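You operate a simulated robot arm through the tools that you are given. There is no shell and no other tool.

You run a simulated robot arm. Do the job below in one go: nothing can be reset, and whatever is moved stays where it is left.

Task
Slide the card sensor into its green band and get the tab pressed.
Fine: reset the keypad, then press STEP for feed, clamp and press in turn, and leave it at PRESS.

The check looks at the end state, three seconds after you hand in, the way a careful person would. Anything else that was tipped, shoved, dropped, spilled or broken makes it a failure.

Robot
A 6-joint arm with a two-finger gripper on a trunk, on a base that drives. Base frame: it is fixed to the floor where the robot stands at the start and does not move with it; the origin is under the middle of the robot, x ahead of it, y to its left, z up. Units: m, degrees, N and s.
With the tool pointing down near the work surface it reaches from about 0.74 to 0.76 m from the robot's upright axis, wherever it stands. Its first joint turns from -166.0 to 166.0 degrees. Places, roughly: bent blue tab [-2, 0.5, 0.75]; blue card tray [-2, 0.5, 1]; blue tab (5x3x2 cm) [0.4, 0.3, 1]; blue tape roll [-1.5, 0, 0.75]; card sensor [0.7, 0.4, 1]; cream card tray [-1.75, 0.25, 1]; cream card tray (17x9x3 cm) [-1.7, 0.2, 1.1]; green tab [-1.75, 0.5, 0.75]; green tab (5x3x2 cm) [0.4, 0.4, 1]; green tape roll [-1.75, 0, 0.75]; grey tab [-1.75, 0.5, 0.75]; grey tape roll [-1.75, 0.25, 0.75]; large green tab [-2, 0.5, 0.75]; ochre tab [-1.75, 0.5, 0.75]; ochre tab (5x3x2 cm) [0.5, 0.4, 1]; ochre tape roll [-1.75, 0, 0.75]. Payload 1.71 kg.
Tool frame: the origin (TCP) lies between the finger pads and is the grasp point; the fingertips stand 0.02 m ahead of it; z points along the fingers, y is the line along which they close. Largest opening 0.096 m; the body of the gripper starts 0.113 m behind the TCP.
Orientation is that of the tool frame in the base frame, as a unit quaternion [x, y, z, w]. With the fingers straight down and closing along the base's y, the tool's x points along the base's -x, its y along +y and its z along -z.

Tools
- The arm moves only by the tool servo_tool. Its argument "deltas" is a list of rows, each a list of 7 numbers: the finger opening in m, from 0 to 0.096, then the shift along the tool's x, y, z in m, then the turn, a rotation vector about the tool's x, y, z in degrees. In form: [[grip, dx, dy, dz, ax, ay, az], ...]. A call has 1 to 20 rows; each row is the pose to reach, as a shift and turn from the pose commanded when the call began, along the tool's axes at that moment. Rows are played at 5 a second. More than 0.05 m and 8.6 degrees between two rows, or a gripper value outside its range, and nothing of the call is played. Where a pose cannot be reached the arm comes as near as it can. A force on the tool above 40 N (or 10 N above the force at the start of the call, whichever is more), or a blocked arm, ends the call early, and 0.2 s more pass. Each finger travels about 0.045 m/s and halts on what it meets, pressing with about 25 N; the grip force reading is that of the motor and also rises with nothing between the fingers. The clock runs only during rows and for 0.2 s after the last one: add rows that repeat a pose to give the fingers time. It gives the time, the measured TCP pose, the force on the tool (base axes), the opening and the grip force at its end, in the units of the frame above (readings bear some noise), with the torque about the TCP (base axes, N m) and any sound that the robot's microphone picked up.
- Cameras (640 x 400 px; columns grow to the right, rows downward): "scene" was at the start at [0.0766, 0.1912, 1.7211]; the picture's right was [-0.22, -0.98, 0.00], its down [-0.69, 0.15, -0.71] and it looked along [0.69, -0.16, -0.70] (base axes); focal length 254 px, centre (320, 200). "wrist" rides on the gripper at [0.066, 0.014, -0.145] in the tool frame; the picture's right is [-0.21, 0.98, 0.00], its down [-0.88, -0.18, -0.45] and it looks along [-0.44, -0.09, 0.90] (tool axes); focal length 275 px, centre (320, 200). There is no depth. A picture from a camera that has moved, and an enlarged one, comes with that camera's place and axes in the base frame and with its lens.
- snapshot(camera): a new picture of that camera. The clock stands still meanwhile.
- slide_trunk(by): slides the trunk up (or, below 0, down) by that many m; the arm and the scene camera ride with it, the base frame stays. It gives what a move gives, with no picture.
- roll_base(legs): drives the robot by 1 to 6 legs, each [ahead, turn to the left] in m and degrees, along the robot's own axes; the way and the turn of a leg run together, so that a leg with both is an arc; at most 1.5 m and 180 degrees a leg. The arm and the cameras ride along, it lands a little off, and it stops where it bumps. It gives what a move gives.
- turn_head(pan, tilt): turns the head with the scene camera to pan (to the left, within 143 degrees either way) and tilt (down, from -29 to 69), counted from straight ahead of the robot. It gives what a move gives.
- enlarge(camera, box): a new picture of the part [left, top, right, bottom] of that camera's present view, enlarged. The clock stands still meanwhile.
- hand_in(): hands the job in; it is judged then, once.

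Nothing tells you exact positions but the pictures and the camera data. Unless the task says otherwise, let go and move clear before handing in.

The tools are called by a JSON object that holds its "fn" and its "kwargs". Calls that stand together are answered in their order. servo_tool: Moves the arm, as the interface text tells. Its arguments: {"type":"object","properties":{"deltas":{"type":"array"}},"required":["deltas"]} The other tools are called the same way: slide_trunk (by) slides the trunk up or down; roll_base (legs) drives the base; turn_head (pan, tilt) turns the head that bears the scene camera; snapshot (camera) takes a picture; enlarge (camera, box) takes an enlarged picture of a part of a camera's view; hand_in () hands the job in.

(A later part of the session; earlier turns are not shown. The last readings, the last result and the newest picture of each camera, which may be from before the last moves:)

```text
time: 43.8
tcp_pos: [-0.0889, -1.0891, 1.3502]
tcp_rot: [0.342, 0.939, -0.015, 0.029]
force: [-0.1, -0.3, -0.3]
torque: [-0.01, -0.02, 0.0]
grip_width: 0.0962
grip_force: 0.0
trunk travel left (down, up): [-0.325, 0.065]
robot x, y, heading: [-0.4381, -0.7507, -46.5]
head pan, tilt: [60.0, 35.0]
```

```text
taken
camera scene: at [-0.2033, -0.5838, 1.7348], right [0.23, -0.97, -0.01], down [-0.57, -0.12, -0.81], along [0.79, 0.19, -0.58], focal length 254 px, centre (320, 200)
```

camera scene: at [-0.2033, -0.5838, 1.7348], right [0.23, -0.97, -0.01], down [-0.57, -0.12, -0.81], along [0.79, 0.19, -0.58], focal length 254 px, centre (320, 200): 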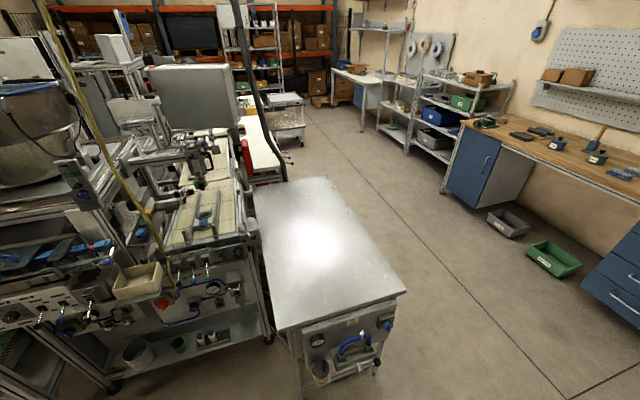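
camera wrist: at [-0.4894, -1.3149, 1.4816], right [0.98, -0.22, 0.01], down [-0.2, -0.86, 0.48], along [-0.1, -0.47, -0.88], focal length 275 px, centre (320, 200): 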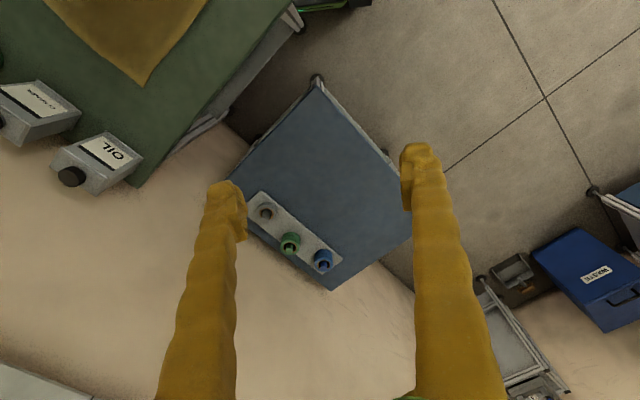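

Turning was blocked by the bench behind; I can drive ahead freely from here. From this angle the machine's front panels are visible, so I'll zoom in on them.

{"fn": "enlarge", "kwargs": {"camera": "scene", "box": [0, 230, 280, 400]}}

{"fn": "enlarge", "kwargs": {"camera": "scene", "box": [150, 230, 280, 320]}}

{"fn": "enlarge", "kwargs": {"camera": "scene", "box": [280, 290, 410, 390]}}

{"fn": "enlarge", "kwargs": {"camera": "scene", "box": [130, 60, 310, 200]}}

{"fn": "enlarge", "kwargs": {"camera": "scene", "box": [30, 130, 160, 250]}}

```text
2.29 times, centred on (140, 315) of scene
camera zoom: at [-0.2033, -0.5838, 1.7348], right [0.23, -0.97, -0.01], down [-0.57, -0.12, -0.81], along [0.79, 0.19, -0.58], focal length 581 px, centre (731, -63)
```

zoom: 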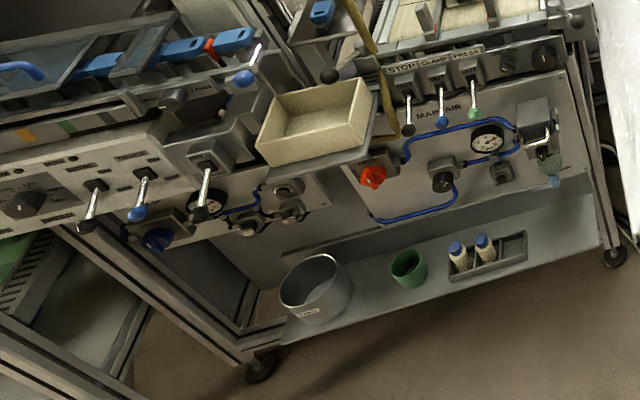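

```text
4.44 times, centred on (215, 275) of scene
camera zoom: at [-0.2033, -0.5838, 1.7348], right [0.23, -0.97, -0.01], down [-0.57, -0.12, -0.81], along [0.79, 0.19, -0.58], focal length 1130 px, centre (787, -133)
```

zoom: 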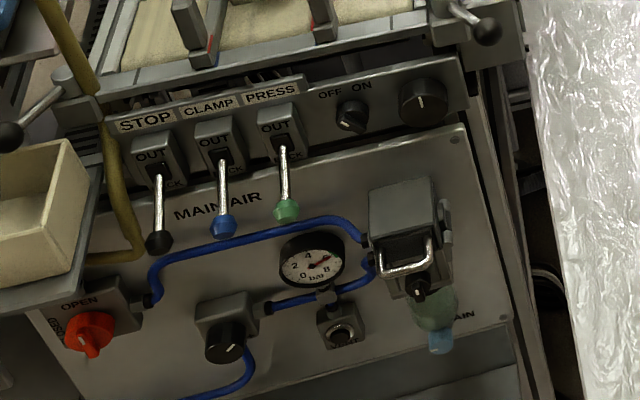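

```text
4.00 times, centred on (345, 340) of scene
camera zoom: at [-0.2033, -0.5838, 1.7348], right [0.23, -0.97, -0.01], down [-0.57, -0.12, -0.81], along [0.79, 0.19, -0.58], focal length 1017 px, centre (220, -360)
```

zoom: 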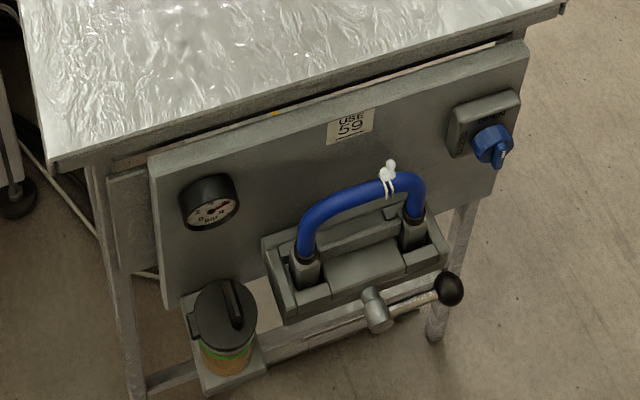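

```text
2.86 times, centred on (220, 130) of scene
camera zoom: at [-0.2033, -0.5838, 1.7348], right [0.23, -0.97, -0.01], down [-0.57, -0.12, -0.81], along [0.79, 0.19, -0.58], focal length 727 px, centre (606, 400)
```

zoom: 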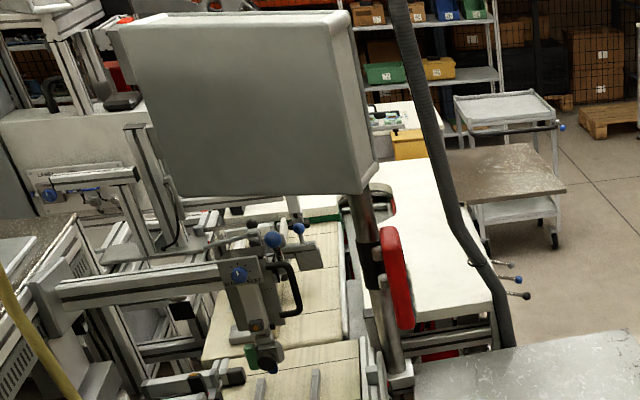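

```text
3.33 times, centred on (95, 190) of scene
camera zoom: at [-0.2033, -0.5838, 1.7348], right [0.23, -0.97, -0.01], down [-0.57, -0.12, -0.81], along [0.79, 0.19, -0.58], focal length 848 px, centre (1070, 233)
```

zoom: 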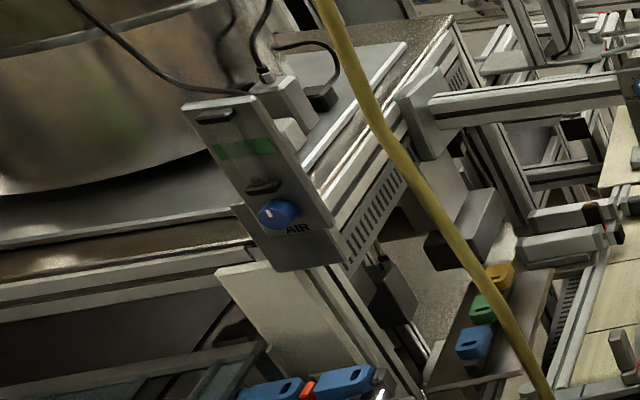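

The front has manual STOP/CLAMP/PRESS levers and main air, but no keypad. I'll drive ahead out from between the benches and round the right side of the metal table.

{"fn": "roll_base", "kwargs": {"legs": [[0.6, 0], [0, 47], [0.6, 0]]}}

{"fn": "turn_head", "kwargs": {"pan": 50, "tilt": 25}}

{"fn": "snapshot", "kwargs": {"camera": "scene"}}

```text
time: 55.4
tcp_pos: [1.0383, -1.1501, 1.3506]
tcp_rot: [-0.058, 0.998, -0.001, 0.032]
force: [-0.5, -0.4, -0.5]
torque: [-0.01, 0.02, 0.0]
grip_width: 0.096
grip_force: 0.1
trunk travel left (down, up): [-0.325, 0.065]
robot x, y, heading: [0.5492, -1.1736, 0.5]
head pan, tilt: [60.0, 35.0]
```

```text
time: 56.1
tcp_pos: [1.0144, -1.1506, 1.3595]
tcp_rot: [-0.057, 0.998, -0.002, 0.04]
force: [0.2, -1.1, 0.6]
torque: [0.01, -0.02, 0.0]
grip_width: 0.096
grip_force: 0.0
trunk travel left (down, up): [-0.325, 0.065]
robot x, y, heading: [0.5491, -1.1704, 0.1]
head pan, tilt: [50.0, 25.0]
```

```text
taken
camera scene: at [0.5661, -0.889, 1.7511], right [0.77, -0.64, 0.01], down [-0.26, -0.33, -0.91], along [0.58, 0.7, -0.42], focal length 254 px, centre (320, 200)
```

scene: 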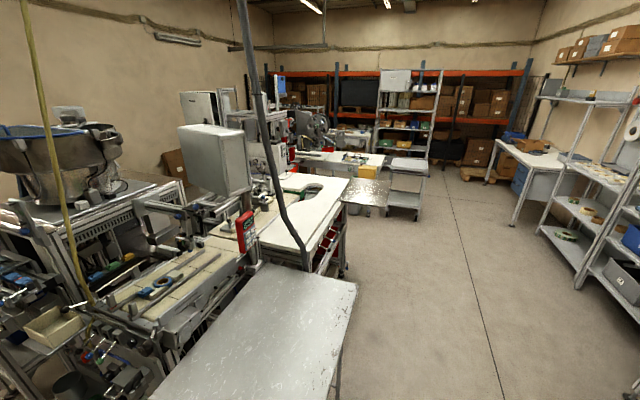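

The red box on the pole shows a keypad on its right-hand face. I'll zoom in on it.

{"fn": "enlarge", "kwargs": {"camera": "scene", "box": [215, 195, 285, 265]}}

{"fn": "enlarge", "kwargs": {"camera": "scene", "box": [170, 110, 340, 290]}}

{"fn": "enlarge", "kwargs": {"camera": "scene", "box": [60, 200, 260, 360]}}

```text
5.71 times, centred on (250, 230) of scene
camera zoom: at [0.5661, -0.889, 1.7511], right [0.77, -0.64, 0.01], down [-0.26, -0.33, -0.91], along [0.58, 0.7, -0.42], focal length 1453 px, centre (720, 29)
```

zoom: 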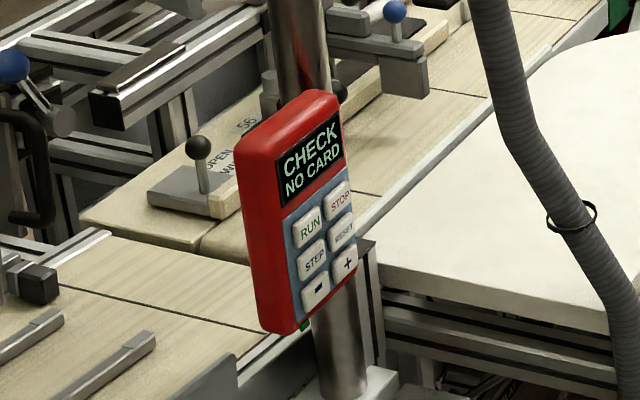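

```text
2.22 times, centred on (255, 200) of scene
camera zoom: at [0.5661, -0.889, 1.7511], right [0.77, -0.64, 0.01], down [-0.26, -0.33, -0.91], along [0.58, 0.7, -0.42], focal length 565 px, centre (464, 200)
```

zoom: 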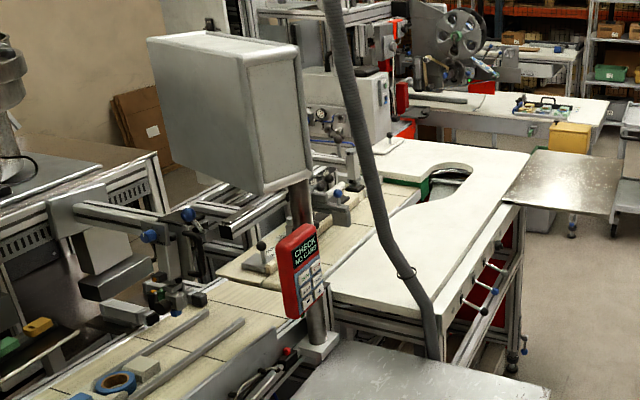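

```text
2.50 times, centred on (160, 280) of scene
camera zoom: at [0.5661, -0.889, 1.7511], right [0.77, -0.64, 0.01], down [-0.26, -0.33, -0.91], along [0.58, 0.7, -0.42], focal length 636 px, centre (720, 0)
```

zoom: 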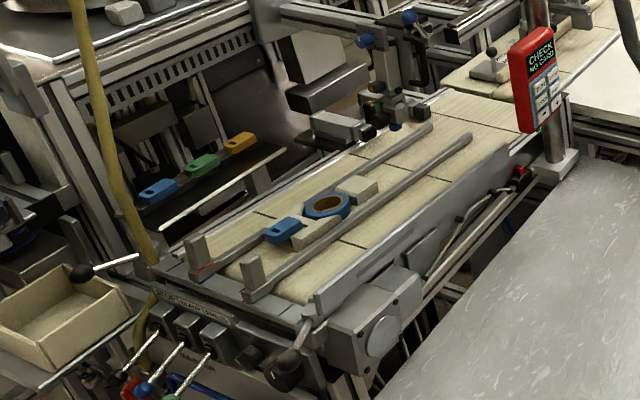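

The red pendant is the keypad: display "CHECK / NO CARD", keys RUN, STOP, STEP, RESET, −, +. Before acting I'll zoom in on the card sensor and carrier from this side to fix their places.

{"fn": "enlarge", "kwargs": {"camera": "scene", "box": [150, 215, 240, 265]}}

{"fn": "enlarge", "kwargs": {"camera": "scene", "box": [150, 200, 210, 250]}}

{"fn": "enlarge", "kwargs": {"camera": "scene", "box": [230, 205, 270, 255]}}

{"fn": "enlarge", "kwargs": {"camera": "scene", "box": [110, 250, 210, 330]}}

```text
7.11 times, centred on (195, 240) of scene
camera zoom: at [0.5661, -0.889, 1.7511], right [0.77, -0.64, 0.01], down [-0.26, -0.33, -0.91], along [0.58, 0.7, -0.42], focal length 1809 px, centre (1209, -84)
```

zoom: 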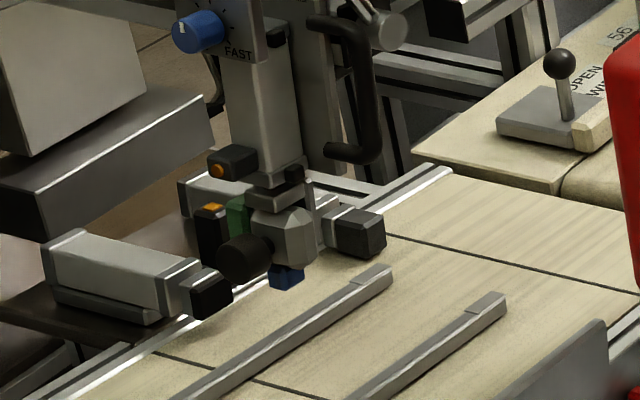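

```text
8.00 times, centred on (180, 225) of scene
camera zoom: at [0.5661, -0.889, 1.7511], right [0.77, -0.64, 0.01], down [-0.26, -0.33, -0.91], along [0.58, 0.7, -0.42], focal length 2035 px, centre (1440, 0)
```

zoom: 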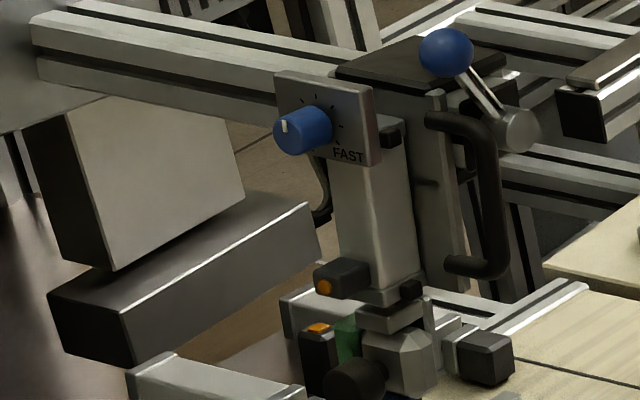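

```text
8.00 times, centred on (250, 230) of scene
camera zoom: at [0.5661, -0.889, 1.7511], right [0.77, -0.64, 0.01], down [-0.26, -0.33, -0.91], along [0.58, 0.7, -0.42], focal length 2035 px, centre (880, -40)
```

zoom: 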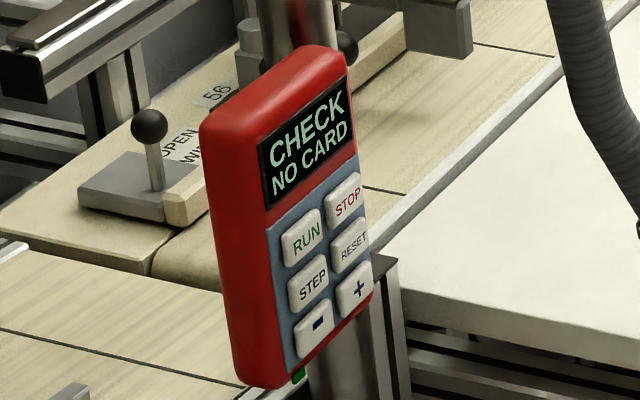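

```text
5.00 times, centred on (160, 290) of scene
camera zoom: at [0.5661, -0.889, 1.7511], right [0.77, -0.64, 0.01], down [-0.26, -0.33, -0.91], along [0.58, 0.7, -0.42], focal length 1272 px, centre (1120, -250)
```

zoom: 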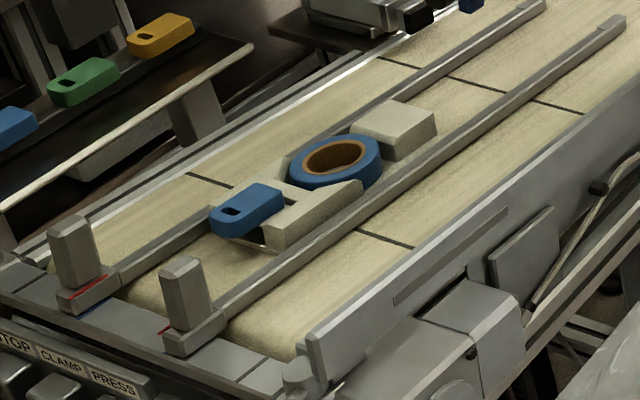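

The keypad face points to the right side of the machine (about [0.47, -0.88, 0]); the sensor lamp triangulates to about [0.715, 0.43, 1.00], the sensor needing to go roughly 2 cm further along the belt direction. I'll look at the metal table's right side to see how near I can stand for the keypad.

{"fn": "turn_head", "kwargs": {"pan": 75, "tilt": 50}}

{"fn": "snapshot", "kwargs": {"camera": "scene"}}

{"fn": "turn_head", "kwargs": {"pan": 20, "tilt": 50}}

{"fn": "snapshot", "kwargs": {"camera": "scene"}}

{"fn": "turn_head", "kwargs": {"pan": -60, "tilt": 50}}

{"fn": "snapshot", "kwargs": {"camera": "scene"}}

```text
time: 57.0
tcp_pos: [1.0037, -1.1496, 1.3609]
tcp_rot: [-0.057, 0.997, -0.003, 0.044]
force: [-0.3, 0.0, -1.4]
torque: [-0.02, -0.01, -0.02]
grip_width: 0.096
grip_force: 0.0
trunk travel left (down, up): [-0.325, 0.065]
robot x, y, heading: [0.5502, -1.1703, 0.1]
head pan, tilt: [75.0, 50.0]
```

```text
taken
camera scene: at [0.5209, -0.8853, 1.7134], right [0.97, -0.26, 0.01], down [-0.19, -0.74, -0.65], along [0.17, 0.62, -0.76], focal length 254 px, centre (320, 200)
```

scene: 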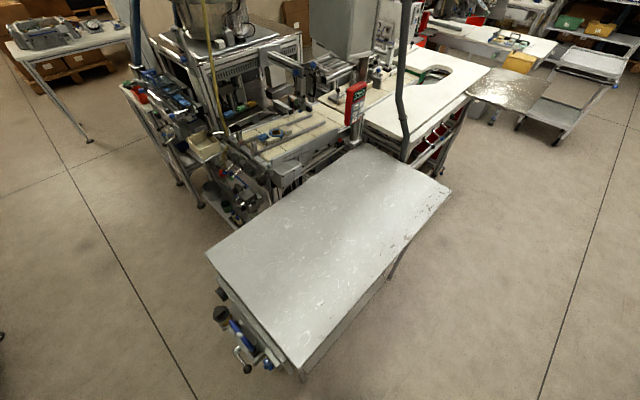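

```text
time: 58.2
tcp_pos: [1.0014, -1.1493, 1.3617]
tcp_rot: [-0.057, 0.997, -0.003, 0.044]
force: [0.6, 0.0, -0.7]
torque: [0.0, 0.08, -0.02]
grip_width: 0.0959
grip_force: 0.2
trunk travel left (down, up): [-0.325, 0.065]
robot x, y, heading: [0.5518, -1.1748, 0.0]
head pan, tilt: [20.0, 50.0]
```

```text
taken
camera scene: at [0.5802, -0.9331, 1.7138], right [0.35, -0.94, 0.0], down [-0.71, -0.26, -0.65], along [0.61, 0.22, -0.76], focal length 254 px, centre (320, 200)
```

scene: 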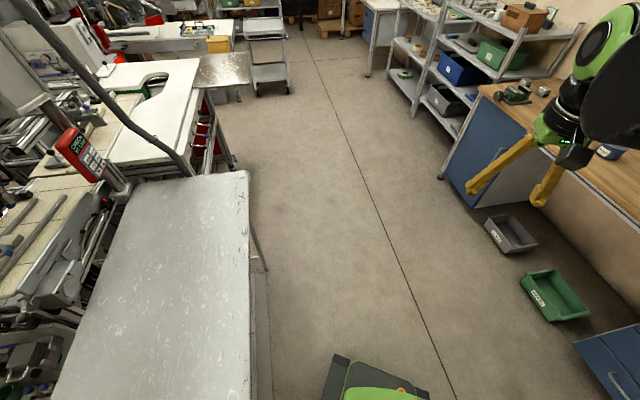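

```text
time: 59.8
tcp_pos: [1.0052, -1.1502, 1.3604]
tcp_rot: [-0.058, 0.997, -0.002, 0.044]
force: [-0.1, 0.1, -0.8]
torque: [-0.01, -0.07, 0.04]
grip_width: 0.0962
grip_force: 0.0
trunk travel left (down, up): [-0.325, 0.065]
robot x, y, heading: [0.5541, -1.1688, -0.2]
head pan, tilt: [-60.0, 50.0]
```

```text
taken
camera scene: at [0.5275, -1.0265, 1.7135], right [-0.86, -0.5, -0.02], down [-0.37, 0.66, -0.65], along [0.34, -0.56, -0.76], focal length 254 px, centre (320, 200)
```

scene: 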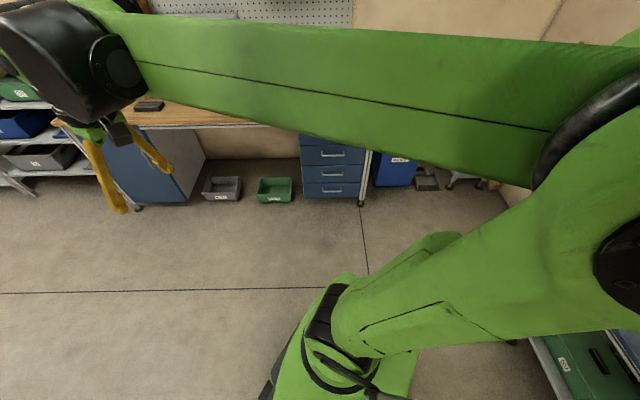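

The table top is at about z 0.83, spanning between me and the machine; I'm in open floor now, so I'll use it to test how far the arm really reaches at work height (lower and forward, closing the fingers).

{"fn": "servo_tool", "kwargs": {"deltas": [[0.05, -0.035, 0, 0.03, 0, 0, 0], [0.0, -0.07, 0, 0.06, 0, 0, 0], [0.0, -0.105, 0, 0.09, 0, 0, 0], [0.0, -0.14, 0, 0.12, 0, 0, 0], [0.0, -0.175, 0, 0.15, 0, 0, 0], [0.0, -0.21, 0, 0.18, 0, 0, 0], [0.0, -0.245, 0, 0.21, 0, 0, 0], [0.0, -0.28, 0, 0.24, 0, 0, 0], [0.0, -0.315, 0, 0.27, 0, 0, 0], [0.0, -0.35, 0, 0.3, 0, 0, 0], [0.0, -0.35, 0, 0.3, 0, 0, 0]]}}

```text
time: 62.2
tcp_pos: [1.3887, -1.1076, 1.0823]
tcp_rot: [-0.058, 0.998, -0.002, 0.038]
force: [1.1, 0.7, -0.1]
torque: [0.03, 0.11, 0.01]
grip_width: 0.0002
grip_force: 24.3
trunk travel left (down, up): [-0.325, 0.065]
robot x, y, heading: [0.551, -1.1725, 0.2]
head pan, tilt: [-60.0, 50.0]
```

The arm reached 0.84 m out at z 1.08 with the tool straight down. I'll test lower and further still.

{"fn": "servo_tool", "kwargs": {"deltas": [[0.0, 0, 0, 0.04, 0, 0, 0], [0.0, 0, 0, 0.08, 0, 0, 0], [0.0, 0, 0, 0.12, 0, 0, 0], [0.0, 0, 0, 0.12, 0, 0, 0], [0.0, 0, 0, 0.12, 0, 0, 0]]}}

{"fn": "servo_tool", "kwargs": {"deltas": [[0.0, -0.04, 0, 0, 0, 0, 0], [0.0, -0.08, 0, 0, 0, 0, 0], [0.0, -0.12, 0, 0, 0, 0, 0], [0.0, -0.12, 0, 0, 0, 0, 0], [0.0, -0.12, 0, 0, 0, 0, 0]]}}

{"fn": "snapshot", "kwargs": {"camera": "scene"}}

```text
time: 63.4
tcp_pos: [1.3967, -1.1087, 0.9662]
tcp_rot: [-0.057, 0.998, -0.002, 0.038]
force: [-0.1, -0.3, -0.6]
torque: [-0.02, -0.04, 0.0]
grip_width: 0.0
grip_force: 24.4
trunk travel left (down, up): [-0.325, 0.065]
robot x, y, heading: [0.5516, -1.1749, 0.1]
head pan, tilt: [-60.0, 50.0]
```

```text
time: 64.6
tcp_pos: [1.5189, -1.0944, 0.975]
tcp_rot: [-0.058, 0.998, -0.003, 0.039]
force: [-0.5, -0.6, -0.8]
torque: [0.03, -0.02, 0.0]
grip_width: 0.0002
grip_force: 24.7
trunk travel left (down, up): [-0.325, 0.065]
robot x, y, heading: [0.5511, -1.1715, 0.6]
head pan, tilt: [-60.0, 50.0]
```

```text
taken
camera scene: at [0.5842, -1.0262, 1.7132], right [-0.86, -0.5, 0.01], down [-0.4, 0.66, -0.64], along [0.31, -0.56, -0.77], focal length 254 px, centre (320, 200)
```

scene: 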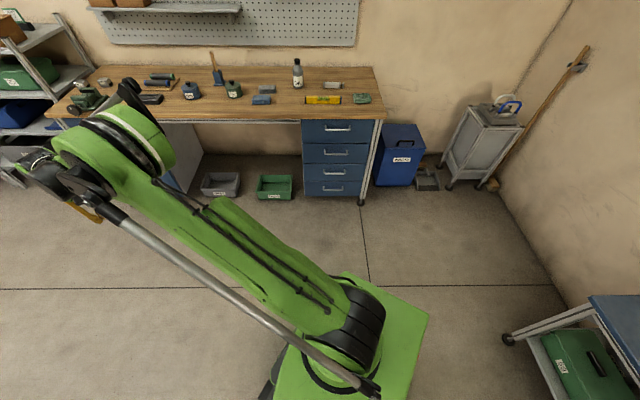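

The arm reaches nearly 1 m out at work height, so both sensor and keypad should be reachable from the front of the machine. I'll retract the arm while rolling the gripper, to end with the wrist camera on the far side (it will then look from above when I pitch the tool forward).

{"fn": "servo_tool", "kwargs": {"deltas": [[0, 0.035, 0, -0.029, 0, 0, 8], [0, 0.07, 0, -0.058, 0, 0, 16], [0, 0.105, 0, -0.087, 0, 0, 24], [0, 0.14, 0, -0.116, 0, 0, 32], [0, 0.175, 0, -0.145, 0, 0, 40], [0, 0.21, 0, -0.174, 0, 0, 48], [0, 0.245, 0, -0.203, 0, 0, 56], [0, 0.28, 0, -0.232, 0, 0, 64], [0, 0.315, 0, -0.261, 0, 0, 72], [0, 0.35, 0, -0.29, 0, 0, 80], [0, 0.385, 0, -0.319, 0, 0, 88], [0, 0.42, 0, -0.348, 0, 0, 92]]}}

{"fn": "servo_tool", "kwargs": {"deltas": [[0, 0, 0, 0, 0, 0, 8], [0, 0, 0, 0, 0, 0, 16], [0, 0, 0, 0, 0, 0, 24], [0, 0, 0, 0, 0, 0, 32], [0, 0, 0, 0, 0, 0, 40], [0, 0, 0, 0, 0, 0, 48], [0, 0, 0, 0, 0, 0, 56], [0, 0, 0, 0, 0, 0, 64], [0, 0, 0, 0, 0, 0, 72], [0, 0, 0, 0, 0, 0, 80], [0, 0, 0, 0, 0, 0, 88], [0, 0, 0, 0, 0, 0, 88]]}}

```text
time: 67.2
tcp_pos: [1.0716, -1.1441, 1.2909]
tcp_rot: [0.678, 0.734, 0.027, 0.029]
force: [-1.4, 0.7, 0.9]
torque: [0.02, -0.04, 0.01]
grip_width: 0.0
grip_force: 25.3
trunk travel left (down, up): [-0.325, 0.065]
robot x, y, heading: [0.5514, -1.1672, 0.4]
head pan, tilt: [-60.0, 50.0]
```

```text
time: 69.8
tcp_pos: [1.0724, -1.1702, 1.2892]
tcp_rot: [0.997, 0.065, 0.039, -0.002]
force: [-0.1, -0.4, 0.1]
torque: [0.05, -0.01, -0.01]
grip_width: 0.0001
grip_force: 24.8
out of reach, approached as far as the arm can: row 11, 12
trunk travel left (down, up): [-0.325, 0.065]
robot x, y, heading: [0.5482, -1.1701, 0.1]
head pan, tilt: [-60.0, 50.0]
```

The gripper is now rolled with the camera on the far side. I'll test pitching the tool forward by 50°, as needed at the sensor.

{"fn": "servo_tool", "kwargs": {"deltas": [[0, 0, 0, 0, 0, 8, 0], [0, 0, 0, 0, 0, 16, 0], [0, 0, 0, 0, 0, 24, 0], [0, 0, 0, 0, 0, 32, 0], [0, 0, 0, 0, 0, 40, 0], [0, 0, 0, 0, 0, 48, 0], [0, 0, 0, 0, 0, 52, 0], [0, 0, 0, 0, 0, 52, 0]]}}

{"fn": "snapshot", "kwargs": {"camera": "wrist"}}

{"fn": "snapshot", "kwargs": {"camera": "scene"}}

```text
time: 71.6
tcp_pos: [1.0728, -1.1691, 1.2882]
tcp_rot: [0.879, 0.052, 0.473, -0.023]
force: [0.7, 0.2, 0.6]
torque: [0.0, 0.01, -0.02]
grip_width: 0.0
grip_force: 24.9
trunk travel left (down, up): [-0.325, 0.065]
robot x, y, heading: [0.5503, -1.1708, 0.2]
head pan, tilt: [-60.0, 50.0]
```

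```text
taken
camera wrist: at [0.9899, -1.1913, 1.4247], right [0.0, -0.99, -0.16], down [-0.87, 0.08, -0.49], along [0.49, 0.14, -0.86], focal length 275 px, centre (320, 200)
```

wrist: 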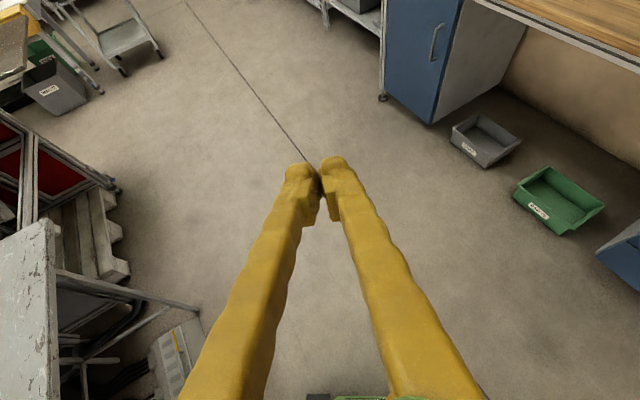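

```text
taken
camera scene: at [0.584, -1.0262, 1.7132], right [-0.86, -0.5, 0.01], down [-0.4, 0.66, -0.64], along [0.31, -0.56, -0.77], focal length 254 px, centre (320, 200)
```

scene: 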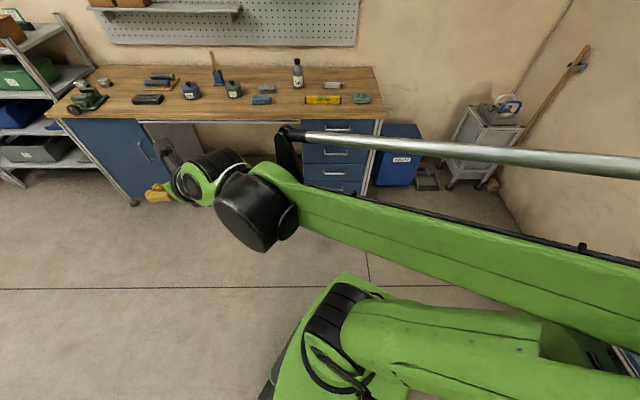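

The pitched pose works. Now I'll drive back along the aisle to the front of the machine: back off, turn to face along the aisle.

{"fn": "roll_base", "kwargs": {"legs": [[-0.35, 0], [0, 60], [0, 61.5]]}}

{"fn": "turn_head", "kwargs": {"pan": 0, "tilt": 45}}

{"fn": "snapshot", "kwargs": {"camera": "scene"}}

```text
time: 82.6
tcp_pos: [-0.0849, -0.7121, 1.2825]
tcp_rot: [0.385, 0.797, 0.207, -0.417]
force: [-0.5, -0.4, 0.5]
torque: [-0.08, -0.05, -0.04]
grip_width: 0.0
grip_force: 25.2
trunk travel left (down, up): [-0.325, 0.065]
robot x, y, heading: [0.2038, -1.1693, 121.7]
head pan, tilt: [-60.0, 50.0]
```

```text
time: 83.9
tcp_pos: [-0.064, -0.7454, 1.2969]
tcp_rot: [0.381, 0.791, 0.213, -0.429]
force: [-0.4, 0.9, -2.2]
torque: [0.13, 0.08, 0.0]
grip_width: 0.0001
grip_force: 24.8
trunk travel left (down, up): [-0.325, 0.065]
robot x, y, heading: [0.1983, -1.1711, 121.9]
head pan, tilt: [0.0, 45.0]
```

```text
taken
camera scene: at [0.0109, -1.261, 1.721], right [0.85, 0.53, 0.0], down [0.37, -0.59, -0.72], along [-0.38, 0.61, -0.7], focal length 254 px, centre (320, 200)
```

scene: 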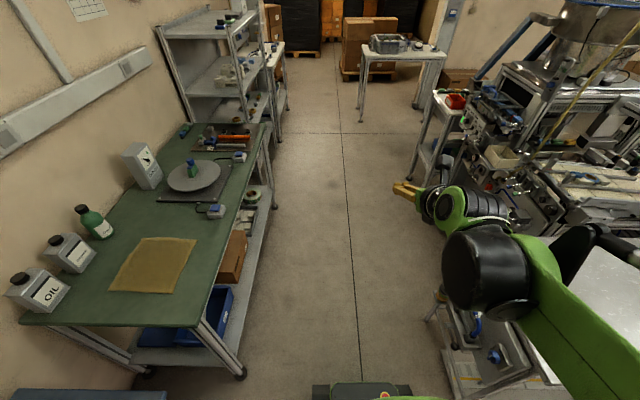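

The aisle is clear. I'll drive ahead along it, then turn right to face the machine squarely.

{"fn": "roll_base", "kwargs": {"legs": [[1.06, 0]]}}

{"fn": "roll_base", "kwargs": {"legs": [[0, -90.3]]}}

{"fn": "turn_head", "kwargs": {"pan": 0, "tilt": 50}}

{"fn": "snapshot", "kwargs": {"camera": "scene"}}

```text
time: 91.3
tcp_pos: [-0.6491, 0.1832, 1.2839]
tcp_rot: [0.381, 0.797, 0.206, -0.421]
force: [0.4, 0.2, 0.0]
torque: [-0.04, 0.01, 0.01]
grip_width: 0.0
grip_force: 24.9
trunk travel left (down, up): [-0.325, 0.065]
robot x, y, heading: [-0.3653, -0.2711, 122.4]
head pan, tilt: [0.0, 45.0]
```

```text
time: 97.6
tcp_pos: [0.1095, 0.0458, 1.2713]
tcp_rot: [0.835, 0.303, 0.432, -0.153]
force: [2.9, 2.2, 1.0]
torque: [-0.17, 0.27, 0.03]
grip_width: 0.0
grip_force: 24.8
trunk travel left (down, up): [-0.325, 0.065]
robot x, y, heading: [-0.365, -0.2639, 33.2]
head pan, tilt: [0.0, 45.0]
```

```text
time: 98.2
tcp_pos: [0.1001, 0.0393, 1.279]
tcp_rot: [0.833, 0.304, 0.436, -0.155]
force: [0.0, -0.4, 1.2]
torque: [-0.06, 0.07, 0.0]
grip_width: 0.0003
grip_force: 24.7
trunk travel left (down, up): [-0.325, 0.065]
robot x, y, heading: [-0.3658, -0.2645, 33.1]
head pan, tilt: [0.0, 50.0]
```

```text
taken
camera scene: at [-0.4379, -0.0605, 1.7135], right [0.55, -0.83, 0.0], down [-0.64, -0.42, -0.64], along [0.54, 0.35, -0.77], focal length 254 px, centre (320, 200)
```

scene: 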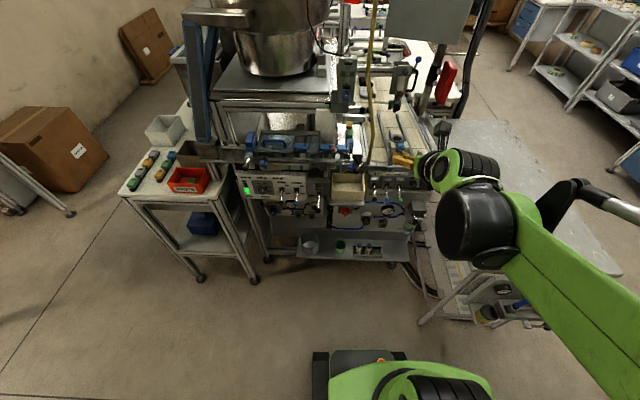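

I'm square to the machine at about 0.45 m back. The hose hangs right ahead of the tool, so I'll first shift the tool 25 cm to the right, then look before rolling in.

{"fn": "servo_tool", "kwargs": {"deltas": [[0, 0, 0.04, 0, 0, 0, 0], [0, 0, 0.08, 0, 0, 0, 0], [0, 0, 0.12, 0, 0, 0, 0], [0, 0, 0.16, 0, 0, 0, 0], [0, 0, 0.2, 0, 0, 0, 0], [0, 0, 0.24, 0, 0, 0, 0], [0, 0, 0.26, 0, 0, 0, 0], [0, 0, 0.26, 0, 0, 0, 0]]}}

{"fn": "turn_head", "kwargs": {"pan": -3, "tilt": 40}}

{"fn": "snapshot", "kwargs": {"camera": "scene"}}

{"fn": "enlarge", "kwargs": {"camera": "scene", "box": [290, 160, 450, 320]}}

```text
time: 100.0
tcp_pos: [0.2663, -0.1615, 1.2823]
tcp_rot: [0.831, 0.305, 0.438, -0.157]
force: [0.2, -0.7, 0.6]
torque: [-0.02, 0.03, 0.07]
grip_width: 0.0
grip_force: 25.1
trunk travel left (down, up): [-0.325, 0.065]
robot x, y, heading: [-0.3628, -0.2645, 33.4]
head pan, tilt: [0.0, 50.0]
```

```text
time: 100.7
tcp_pos: [0.2454, -0.1734, 1.2912]
tcp_rot: [0.829, 0.302, 0.444, -0.157]
force: [-0.6, -1.3, 0.0]
torque: [0.0, 0.03, 0.03]
grip_width: 0.0
grip_force: 25.5
trunk travel left (down, up): [-0.325, 0.065]
robot x, y, heading: [-0.3642, -0.2631, 33.4]
head pan, tilt: [-3.0, 40.0]
```

```text
taken
camera scene: at [-0.4444, -0.0665, 1.7339], right [0.54, -0.84, 0.0], down [-0.49, -0.31, -0.81], along [0.68, 0.44, -0.58], focal length 254 px, centre (320, 200)
```

scene: 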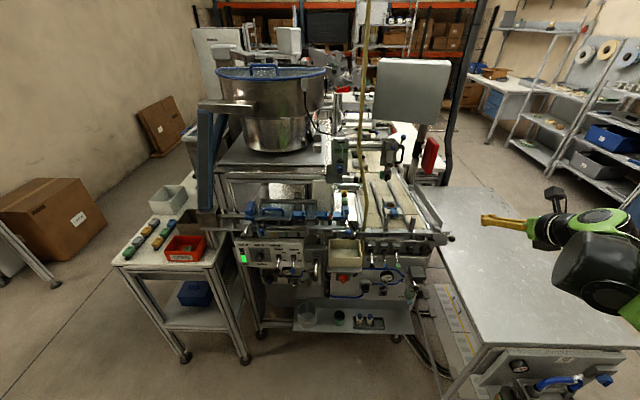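

```text
2.50 times, centred on (370, 240) of scene
camera zoom: at [-0.4444, -0.0665, 1.7339], right [0.54, -0.84, 0.0], down [-0.49, -0.31, -0.81], along [0.68, 0.44, -0.58], focal length 636 px, centre (195, 100)
```

zoom: 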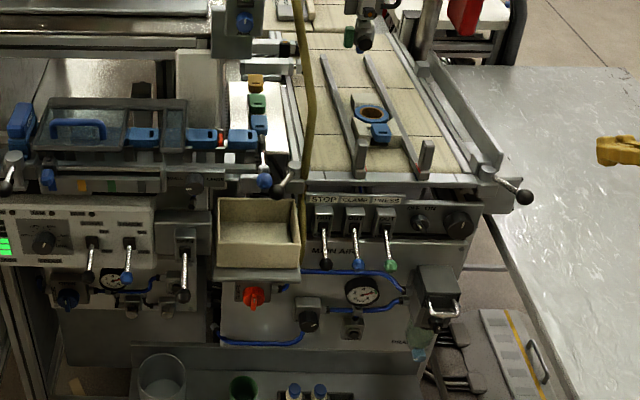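

The way ahead is clear. I'll roll in 0.42 m and then look at the sensor area with both cameras.

{"fn": "roll_base", "kwargs": {"legs": [[0.42, -1.5]]}}

{"fn": "turn_head", "kwargs": {"pan": -10, "tilt": 45}}

{"fn": "snapshot", "kwargs": {"camera": "scene"}}

{"fn": "snapshot", "kwargs": {"camera": "wrist"}}

```text
time: 104.0
tcp_pos: [0.6055, 0.0427, 1.2861]
tcp_rot: [0.834, 0.293, 0.443, -0.151]
force: [-0.5, 0.6, -0.5]
torque: [0.01, 0.04, -0.01]
grip_width: 0.0
grip_force: 25.3
trunk travel left (down, up): [-0.325, 0.065]
robot x, y, heading: [-0.0134, -0.04, 32.2]
head pan, tilt: [-3.0, 40.0]
```

```text
time: 104.7
tcp_pos: [0.5895, 0.0326, 1.2938]
tcp_rot: [0.831, 0.292, 0.449, -0.152]
force: [-1.3, -0.4, 0.9]
torque: [0.02, -0.03, 0.0]
grip_width: 0.0
grip_force: 25.1
trunk travel left (down, up): [-0.325, 0.065]
robot x, y, heading: [-0.0171, -0.0411, 31.9]
head pan, tilt: [-10.0, 45.0]
```

```text
taken
camera scene: at [-0.0572, 0.1674, 1.7223], right [0.4, -0.92, 0.0], down [-0.64, -0.28, -0.72], along [0.66, 0.29, -0.69], focal length 254 px, centre (320, 200)
```

scene: 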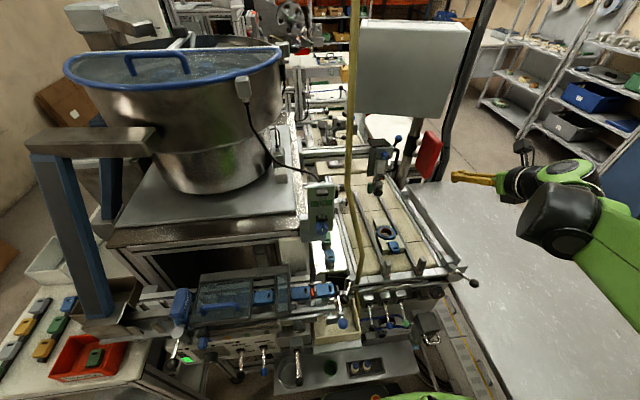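

```text
taken
camera wrist: at [0.5301, -0.03, 1.43], right [0.52, -0.84, -0.16], down [-0.78, -0.39, -0.49], along [0.35, 0.38, -0.86], focal length 275 px, centre (320, 200)
```

wrist: 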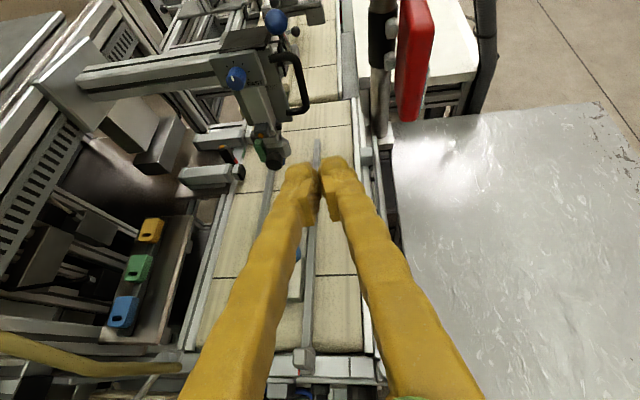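

Good view now: the sensor sits between the two cylinders left of the press head. I'll zoom in from the wrist camera.

{"fn": "enlarge", "kwargs": {"camera": "wrist", "box": [170, 110, 300, 200]}}

{"fn": "enlarge", "kwargs": {"camera": "wrist", "box": [200, 130, 260, 180]}}

{"fn": "enlarge", "kwargs": {"camera": "scene", "box": [310, 150, 400, 230]}}

```text
4.44 times, centred on (235, 155) of wrist
camera zoom: at [0.5301, -0.03, 1.43], right [0.52, -0.84, -0.16], down [-0.78, -0.39, -0.49], along [0.35, 0.38, -0.86], focal length 1224 px, centre (698, 400)
```

zoom: 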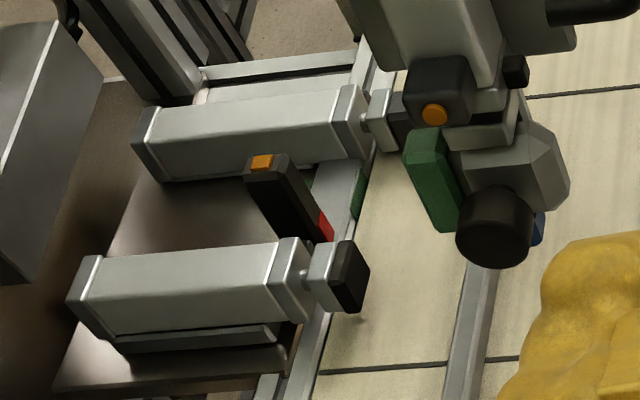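

```text
8.00 times, centred on (230, 155) of wrist
camera zoom: at [0.5301, -0.03, 1.43], right [0.52, -0.84, -0.16], down [-0.78, -0.39, -0.49], along [0.35, 0.38, -0.86], focal length 2202 px, centre (1040, 560)
```

zoom: 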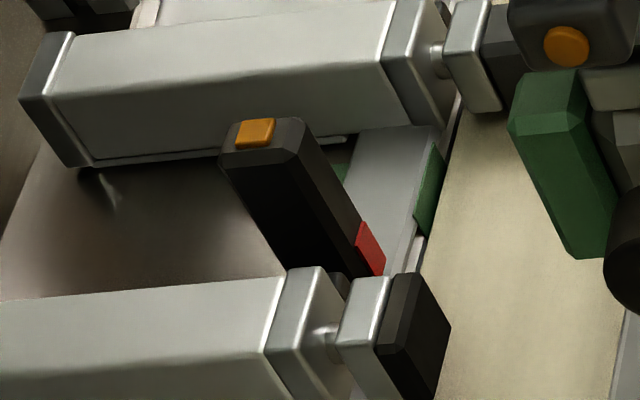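

```text
5.00 times, centred on (355, 190) of scene
camera zoom: at [-0.0572, 0.1674, 1.7223], right [0.4, -0.92, 0.0], down [-0.64, -0.28, -0.72], along [0.66, 0.29, -0.69], focal length 1272 px, centre (145, 250)
```

zoom: 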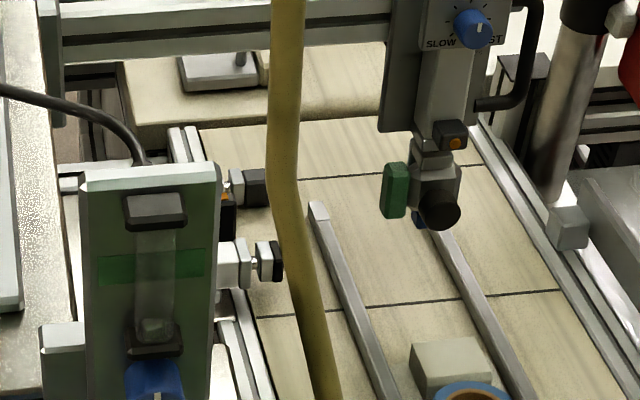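

The green band (on the rail beside the sensor) starts about 2 cm ahead of the red pointer and is about 3 cm long, so the sensor must slide about 3 cm along the belt direction. I'll push it with the closed fingertips from the near side, coming in from the right of the hose; first I set the tool orientation here in free space.

{"fn": "servo_tool", "kwargs": {"deltas": [[0, 0, 0, 0, 0, -7, 0], [0, 0, 0, 0, 0, -14, 0], [0, 0, 0, 0, 0, -20, 0], [0, 0, 0, 0, 0, -20, 0]]}}

{"fn": "servo_tool", "kwargs": {"deltas": [[0, 0, 0, 0, 3.5, 0, -4.7], [0, 0, 0, 0, 6.9, 0, -9.3], [0, 0, 0, 0, 10.35, 0, -14.0], [0, 0, 0, 0, 10.35, 0, -14.0]]}}

{"fn": "snapshot", "kwargs": {"camera": "wrist"}}

{"fn": "snapshot", "kwargs": {"camera": "scene"}}

```text
time: 105.7
tcp_pos: [0.5887, 0.0346, 1.293]
tcp_rot: [0.896, 0.315, 0.297, -0.099]
force: [-0.9, 0.7, 1.4]
torque: [0.01, 0.01, 0.02]
grip_width: 0.0
grip_force: 24.8
trunk travel left (down, up): [-0.325, 0.065]
robot x, y, heading: [-0.0124, -0.0404, 32.0]
head pan, tilt: [-10.0, 45.0]
```

```text
time: 106.7
tcp_pos: [0.5907, 0.0336, 1.2943]
tcp_rot: [0.838, 0.447, 0.278, -0.142]
force: [0.1, -0.4, 0.9]
torque: [0.01, 0.04, 0.03]
grip_width: 0.0
grip_force: 24.7
trunk travel left (down, up): [-0.325, 0.065]
robot x, y, heading: [-0.0177, -0.0427, 32.1]
head pan, tilt: [-10.0, 45.0]
```

```text
taken
camera wrist: at [0.5806, -0.002, 1.451], right [0.72, -0.69, -0.11], down [-0.69, -0.7, -0.16], along [0.03, 0.2, -0.98], focal length 275 px, centre (320, 200)
```

wrist: 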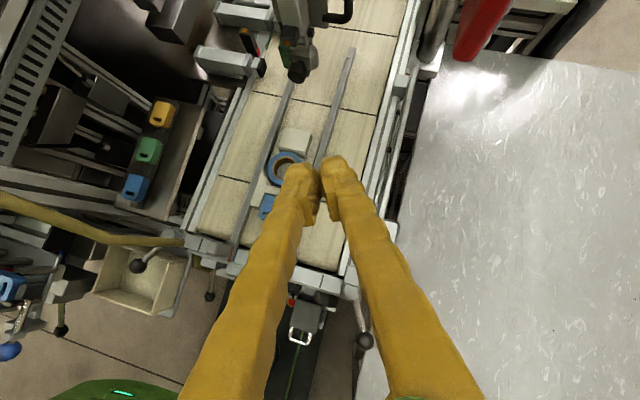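

```text
taken
camera scene: at [-0.0505, 0.1736, 1.7383], right [0.43, -0.91, 0.0], down [-0.5, -0.23, -0.84], along [0.76, 0.35, -0.55], focal length 254 px, centre (320, 200)
```

scene: 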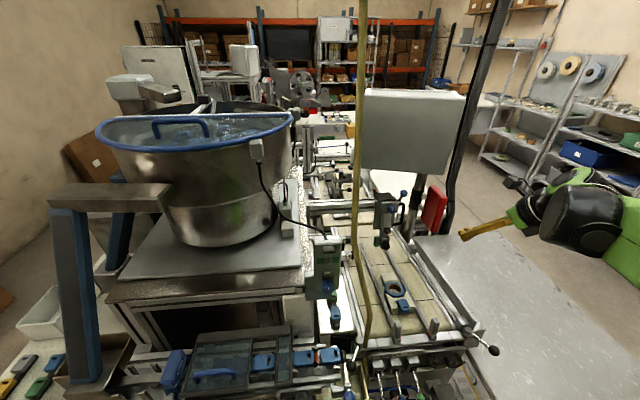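

The orientation is as planned (about 36° from vertical, yawed left). I'll zoom the wrist view on the sensor for a second fix of its position and of the band.

{"fn": "enlarge", "kwargs": {"camera": "wrist", "box": [200, 0, 300, 80]}}

{"fn": "enlarge", "kwargs": {"camera": "wrist", "box": [225, 5, 275, 55]}}

```text
5.00 times, centred on (250, 40) of wrist
camera zoom: at [0.5806, -0.002, 1.451], right [0.72, -0.69, -0.11], down [-0.69, -0.7, -0.16], along [0.03, 0.2, -0.98], focal length 1376 px, centre (670, 1000)
```

zoom: 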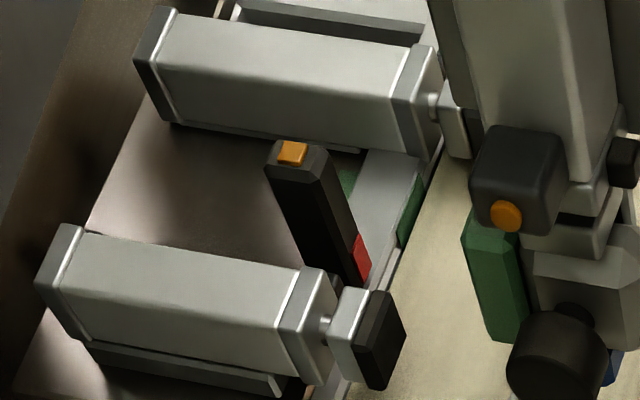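

```text
8.00 times, centred on (250, 30) of wrist
camera zoom: at [0.5806, -0.002, 1.451], right [0.72, -0.69, -0.11], down [-0.69, -0.7, -0.16], along [0.03, 0.2, -0.98], focal length 2202 px, centre (880, 1560)
```

zoom: 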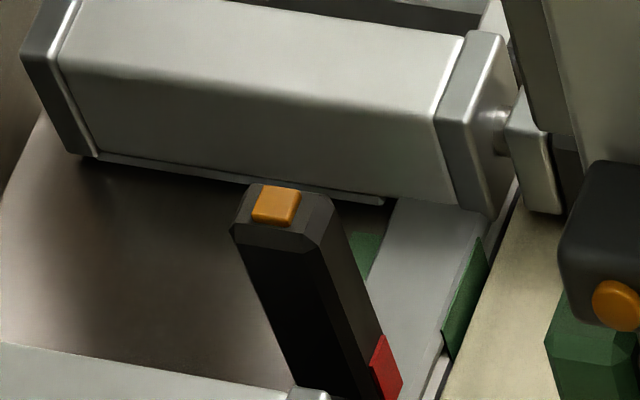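

The cross rail above the sensor sits at about z 1.18, so I'll use a flatter tool pitch (about 50° from vertical) to keep the wrist camera clear of it. Moving to a first waypoint over the belt, still right of the hose.

{"fn": "servo_tool", "kwargs": {"deltas": [[0, 0.0114, -0.0138, 0.0316, 0.5, 2.7, -0.7], [0, 0.0229, -0.0276, 0.0632, 1.0, 5.4, -1.4], [0, 0.0343, -0.0415, 0.0947, 1.5, 8.2, -2.1], [0, 0.0458, -0.0553, 0.1263, 2.0, 10.9, -2.8], [0, 0.0572, -0.0691, 0.1579, 2.55, 13.6, -3.46], [0, 0.0572, -0.0691, 0.1579, 2.55, 13.6, -3.46]]}}

{"fn": "snapshot", "kwargs": {"camera": "wrist"}}

{"fn": "snapshot", "kwargs": {"camera": "scene"}}

```text
time: 108.1
tcp_pos: [0.6088, 0.1863, 1.2009]
tcp_rot: [0.782, 0.458, 0.37, -0.204]
force: [0.7, -0.4, -0.4]
torque: [0.0, 0.0, 0.0]
grip_width: 0.0
grip_force: 25.3
trunk travel left (down, up): [-0.325, 0.065]
robot x, y, heading: [-0.0174, -0.0416, 32.0]
head pan, tilt: [-10.0, 45.0]
```

```text
taken
camera wrist: at [0.5819, 0.1226, 1.3456], right [0.79, -0.6, -0.14], down [-0.6, -0.7, -0.39], along [0.14, 0.39, -0.91], focal length 275 px, centre (320, 200)
```

wrist: 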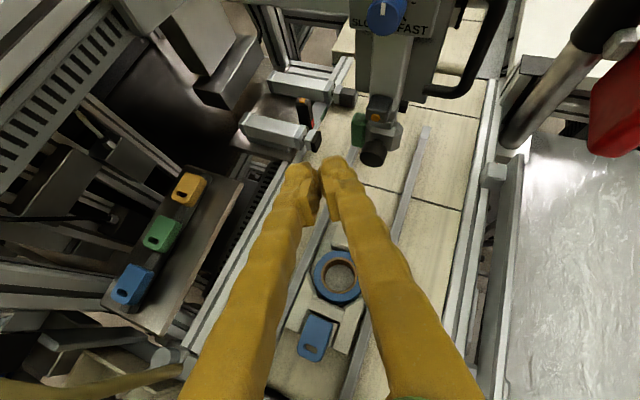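

```text
taken
camera scene: at [-0.0564, 0.1665, 1.7195], right [0.38, -0.93, 0.0], down [-0.66, -0.27, -0.7], along [0.65, 0.26, -0.72], focal length 254 px, centre (320, 200)
```

scene: 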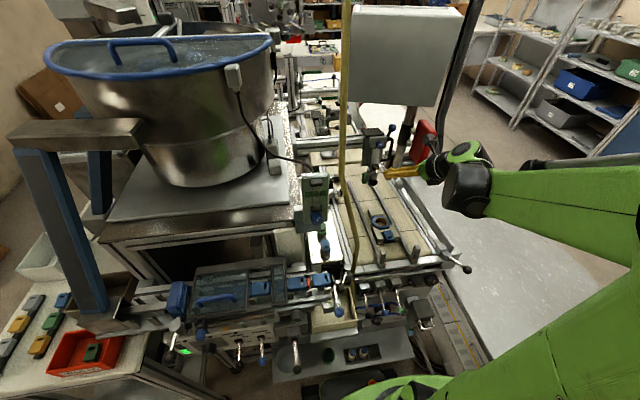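

The tool is at [0.61, 0.19, 1.20] as planned. To judge the wrist motor's clearance from the yellow hose I'll take two head views with different pan (the camera moves sideways with pan).

{"fn": "turn_head", "kwargs": {"pan": 5, "tilt": 40}}

{"fn": "snapshot", "kwargs": {"camera": "scene"}}

{"fn": "turn_head", "kwargs": {"pan": -75, "tilt": 40}}

{"fn": "snapshot", "kwargs": {"camera": "scene"}}

```text
time: 108.9
tcp_pos: [0.6078, 0.1867, 1.2017]
tcp_rot: [0.783, 0.456, 0.371, -0.204]
force: [-0.3, 1.2, -1.5]
torque: [0.01, -0.01, 0.0]
grip_width: 0.0
grip_force: 24.9
trunk travel left (down, up): [-0.325, 0.065]
robot x, y, heading: [-0.0154, -0.0447, 31.6]
head pan, tilt: [5.0, 40.0]
```

```text
taken
camera scene: at [-0.0641, 0.1869, 1.7266], right [0.6, -0.8, 0.0], down [-0.52, -0.39, -0.76], along [0.6, 0.46, -0.65], focal length 254 px, centre (320, 200)
```

scene: 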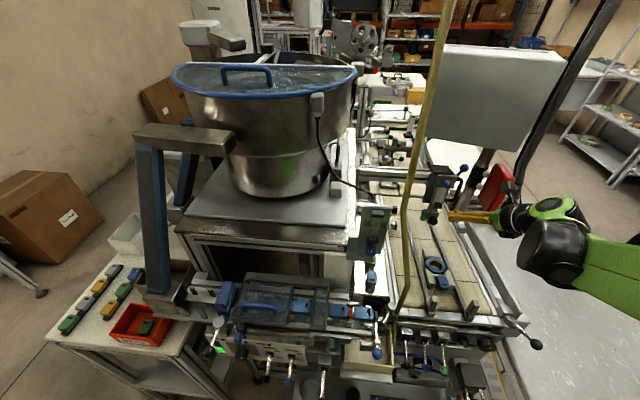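

```text
time: 110.4
tcp_pos: [0.6066, 0.1869, 1.2001]
tcp_rot: [0.782, 0.458, 0.37, -0.205]
force: [0.1, -0.6, -0.1]
torque: [-0.02, 0.01, -0.03]
grip_width: 0.0
grip_force: 24.8
trunk travel left (down, up): [-0.325, 0.065]
robot x, y, heading: [-0.0177, -0.0415, 32.2]
head pan, tilt: [-75.0, 40.0]
```

```text
taken
camera scene: at [-0.0696, 0.0779, 1.7276], right [-0.68, -0.73, 0.02], down [-0.48, 0.43, -0.76], along [0.55, -0.53, -0.65], focal length 254 px, centre (320, 200)
```

scene: 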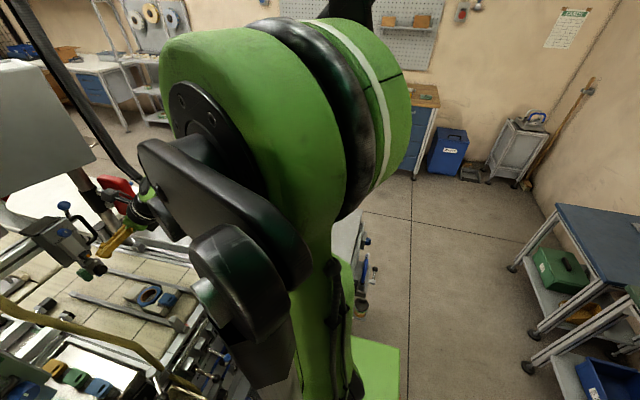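

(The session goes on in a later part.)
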